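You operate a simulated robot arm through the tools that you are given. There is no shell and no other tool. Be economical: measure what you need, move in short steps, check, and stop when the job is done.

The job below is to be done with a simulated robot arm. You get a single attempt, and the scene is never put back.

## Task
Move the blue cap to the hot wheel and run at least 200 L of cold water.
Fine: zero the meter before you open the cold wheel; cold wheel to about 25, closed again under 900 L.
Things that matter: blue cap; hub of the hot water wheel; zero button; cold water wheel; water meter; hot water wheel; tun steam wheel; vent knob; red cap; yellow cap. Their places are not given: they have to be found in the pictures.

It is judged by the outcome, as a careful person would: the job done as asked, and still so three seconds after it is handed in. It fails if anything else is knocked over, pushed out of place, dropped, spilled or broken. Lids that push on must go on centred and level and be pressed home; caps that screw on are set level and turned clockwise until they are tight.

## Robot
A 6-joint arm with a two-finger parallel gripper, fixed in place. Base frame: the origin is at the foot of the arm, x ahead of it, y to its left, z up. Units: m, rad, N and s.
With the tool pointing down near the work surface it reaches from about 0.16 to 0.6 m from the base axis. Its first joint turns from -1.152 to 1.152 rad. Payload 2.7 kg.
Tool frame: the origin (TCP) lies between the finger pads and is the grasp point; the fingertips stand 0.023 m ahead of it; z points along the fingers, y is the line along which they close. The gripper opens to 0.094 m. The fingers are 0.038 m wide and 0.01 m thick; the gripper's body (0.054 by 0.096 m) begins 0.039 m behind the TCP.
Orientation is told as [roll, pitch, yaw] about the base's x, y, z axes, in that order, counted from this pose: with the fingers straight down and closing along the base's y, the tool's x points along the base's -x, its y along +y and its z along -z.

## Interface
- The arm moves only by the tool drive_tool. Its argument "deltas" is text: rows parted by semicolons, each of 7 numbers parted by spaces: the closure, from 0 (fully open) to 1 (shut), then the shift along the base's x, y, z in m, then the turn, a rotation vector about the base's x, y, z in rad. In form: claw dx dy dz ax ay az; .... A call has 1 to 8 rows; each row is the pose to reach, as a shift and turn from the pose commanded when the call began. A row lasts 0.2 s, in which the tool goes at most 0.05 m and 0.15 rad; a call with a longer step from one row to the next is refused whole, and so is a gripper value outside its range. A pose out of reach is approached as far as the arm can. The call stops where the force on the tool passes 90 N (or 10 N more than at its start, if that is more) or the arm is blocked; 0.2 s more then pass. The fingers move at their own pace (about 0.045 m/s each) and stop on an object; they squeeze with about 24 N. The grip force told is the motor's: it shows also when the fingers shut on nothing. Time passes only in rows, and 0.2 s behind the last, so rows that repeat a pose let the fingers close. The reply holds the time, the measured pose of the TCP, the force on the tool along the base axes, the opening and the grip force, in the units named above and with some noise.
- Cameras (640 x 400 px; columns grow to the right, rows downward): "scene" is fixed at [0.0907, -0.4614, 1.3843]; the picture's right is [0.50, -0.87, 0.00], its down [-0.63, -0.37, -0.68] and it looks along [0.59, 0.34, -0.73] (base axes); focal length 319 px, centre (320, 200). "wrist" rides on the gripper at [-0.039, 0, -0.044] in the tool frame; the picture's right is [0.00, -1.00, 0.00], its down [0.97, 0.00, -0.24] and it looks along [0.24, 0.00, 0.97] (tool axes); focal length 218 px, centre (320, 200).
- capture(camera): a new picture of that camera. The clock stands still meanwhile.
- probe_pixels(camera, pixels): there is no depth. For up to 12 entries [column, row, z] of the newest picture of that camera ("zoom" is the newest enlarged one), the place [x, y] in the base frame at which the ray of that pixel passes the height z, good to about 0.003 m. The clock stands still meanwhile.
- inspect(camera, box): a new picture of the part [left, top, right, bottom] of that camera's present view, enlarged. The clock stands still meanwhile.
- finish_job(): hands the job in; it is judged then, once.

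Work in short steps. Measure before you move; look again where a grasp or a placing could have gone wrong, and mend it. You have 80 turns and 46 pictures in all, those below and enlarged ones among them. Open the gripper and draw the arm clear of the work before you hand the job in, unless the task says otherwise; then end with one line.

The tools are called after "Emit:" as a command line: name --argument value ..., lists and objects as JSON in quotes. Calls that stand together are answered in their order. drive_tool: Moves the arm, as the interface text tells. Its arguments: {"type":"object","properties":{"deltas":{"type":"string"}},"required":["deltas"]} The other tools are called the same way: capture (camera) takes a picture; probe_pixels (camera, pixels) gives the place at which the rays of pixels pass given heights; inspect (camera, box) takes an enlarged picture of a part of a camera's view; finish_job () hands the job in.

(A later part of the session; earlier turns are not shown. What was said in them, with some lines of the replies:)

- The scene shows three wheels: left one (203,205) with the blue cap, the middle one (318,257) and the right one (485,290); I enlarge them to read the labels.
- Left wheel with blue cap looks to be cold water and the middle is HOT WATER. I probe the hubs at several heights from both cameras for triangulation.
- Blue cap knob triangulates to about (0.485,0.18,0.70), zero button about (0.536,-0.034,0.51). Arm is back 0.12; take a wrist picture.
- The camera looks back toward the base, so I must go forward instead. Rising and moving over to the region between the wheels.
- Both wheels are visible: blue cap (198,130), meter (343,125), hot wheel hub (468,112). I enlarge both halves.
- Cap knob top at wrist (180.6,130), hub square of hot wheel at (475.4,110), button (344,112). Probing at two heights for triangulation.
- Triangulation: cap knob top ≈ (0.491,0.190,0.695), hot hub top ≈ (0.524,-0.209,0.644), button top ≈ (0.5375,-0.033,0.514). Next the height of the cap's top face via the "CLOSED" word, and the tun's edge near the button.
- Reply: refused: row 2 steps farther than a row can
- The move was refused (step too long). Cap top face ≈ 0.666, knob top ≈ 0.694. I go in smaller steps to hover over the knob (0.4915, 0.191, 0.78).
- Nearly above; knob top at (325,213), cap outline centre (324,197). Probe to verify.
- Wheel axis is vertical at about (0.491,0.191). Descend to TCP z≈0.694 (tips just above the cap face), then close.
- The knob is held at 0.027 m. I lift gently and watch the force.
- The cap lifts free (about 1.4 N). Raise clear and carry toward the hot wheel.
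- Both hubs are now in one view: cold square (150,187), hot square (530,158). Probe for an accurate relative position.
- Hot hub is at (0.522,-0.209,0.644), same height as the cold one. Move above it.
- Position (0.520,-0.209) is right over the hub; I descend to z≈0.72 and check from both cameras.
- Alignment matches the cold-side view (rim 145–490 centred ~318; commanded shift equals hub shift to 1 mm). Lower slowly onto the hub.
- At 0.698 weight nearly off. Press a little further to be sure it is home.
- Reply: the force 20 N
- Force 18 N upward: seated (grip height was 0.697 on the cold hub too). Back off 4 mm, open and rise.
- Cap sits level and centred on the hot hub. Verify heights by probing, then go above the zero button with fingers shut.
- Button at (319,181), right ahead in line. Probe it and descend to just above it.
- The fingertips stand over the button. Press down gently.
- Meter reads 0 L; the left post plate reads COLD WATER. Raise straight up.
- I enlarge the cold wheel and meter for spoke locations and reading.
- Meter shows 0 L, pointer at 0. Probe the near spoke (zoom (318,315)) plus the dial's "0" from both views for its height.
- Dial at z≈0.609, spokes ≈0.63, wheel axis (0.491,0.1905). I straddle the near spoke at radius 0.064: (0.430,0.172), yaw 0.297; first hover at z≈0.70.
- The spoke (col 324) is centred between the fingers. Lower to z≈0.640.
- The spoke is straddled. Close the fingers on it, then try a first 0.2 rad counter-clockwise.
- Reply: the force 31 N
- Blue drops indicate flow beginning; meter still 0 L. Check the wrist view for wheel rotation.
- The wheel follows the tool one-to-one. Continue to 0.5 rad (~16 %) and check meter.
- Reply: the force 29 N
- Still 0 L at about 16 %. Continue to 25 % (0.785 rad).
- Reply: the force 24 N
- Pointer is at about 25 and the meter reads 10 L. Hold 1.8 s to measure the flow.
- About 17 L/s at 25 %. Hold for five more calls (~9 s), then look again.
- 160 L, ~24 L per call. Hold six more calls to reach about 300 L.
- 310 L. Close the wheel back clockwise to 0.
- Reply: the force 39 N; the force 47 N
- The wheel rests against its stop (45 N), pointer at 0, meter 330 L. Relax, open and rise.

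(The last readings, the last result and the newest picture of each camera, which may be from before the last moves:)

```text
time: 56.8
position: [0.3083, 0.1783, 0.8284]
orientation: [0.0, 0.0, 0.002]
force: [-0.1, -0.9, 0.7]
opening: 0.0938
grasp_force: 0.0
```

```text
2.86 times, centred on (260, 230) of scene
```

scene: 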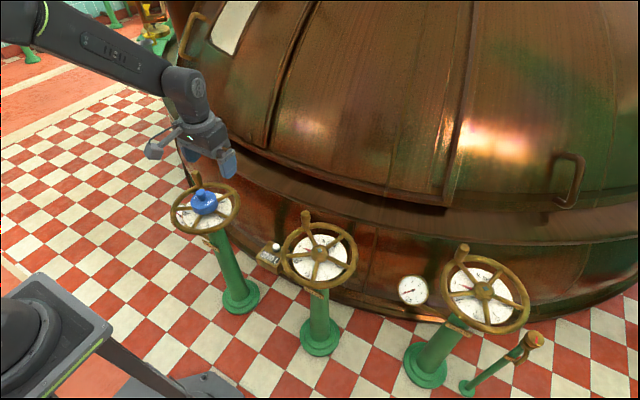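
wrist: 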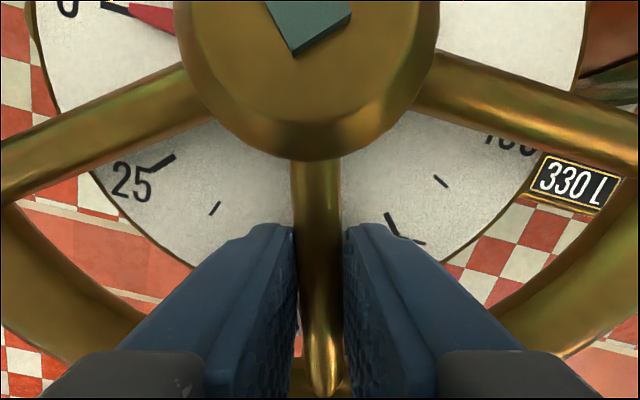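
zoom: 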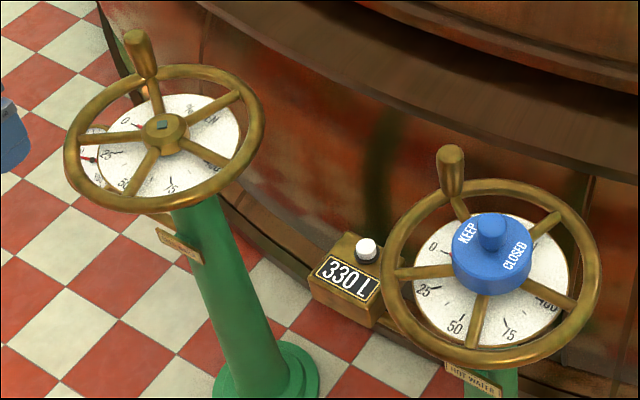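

The meter stands at 330 L and the arm is clear. Wait a moment and confirm the meter no longer counts and the pointer is at 0.

Emit:
drive_tool --deltas "0 0 0 0 0 0 0; 0 0 0 0 0 0 0; 0 0 0 0 0 0 0; 0 0 0 0 0 0 0; 0 0 0 0 0 0 0; 0 0 0 0 0 0 0; 0 0 0 0 0 0 0; 0 0 0 0 0 0 0"

Emit:
drive_tool --deltas "0 0 0 0 0 0 0; 0 0 0 0 0 0 0; 0 0 0 0 0 0 0; 0 0 0 0 0 0 0; 0 0 0 0 0 0 0; 0 0 0 0 0 0 0; 0 0 0 0 0 0 0; 0 0 0 0 0 0 0"

Emit:
inspect --camera "scene" --box '[165, 170, 295, 270]'

```text
time: 58.6
position: [0.3089, 0.1771, 0.8271]
orientation: [0.0, 0.0, 0.001]
force: [0.7, -1.1, 0.0]
opening: 0.094
grasp_force: 0.1
```

```text
time: 60.4
position: [0.3114, 0.1774, 0.8281]
orientation: [0.0, 0.0, 0.002]
force: [-0.6, 0.3, 0.9]
opening: 0.0938
grasp_force: 0.0
```

```text
4.00 times, centred on (230, 220) of scene
```

zoom: 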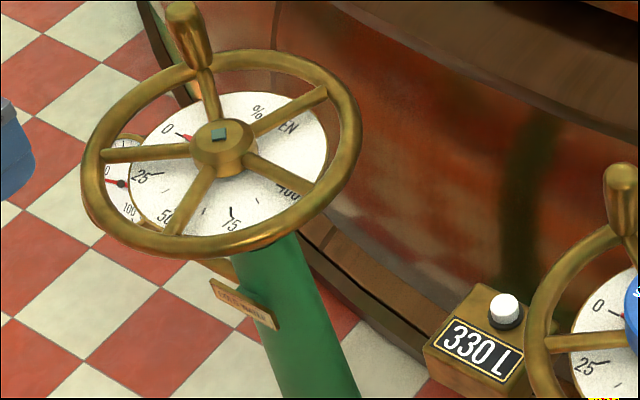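

Meter steady at 330 L, cold pointer at 0, cap seated on the hot hub, arm clear: hand in.

Emit:
finish_job

```text
The job is handed in.
```

The blue cap is now on the hot wheel's hub. I zeroed the meter before opening the cold wheel to about 25, then closed it; the meter stayed at 330 L.
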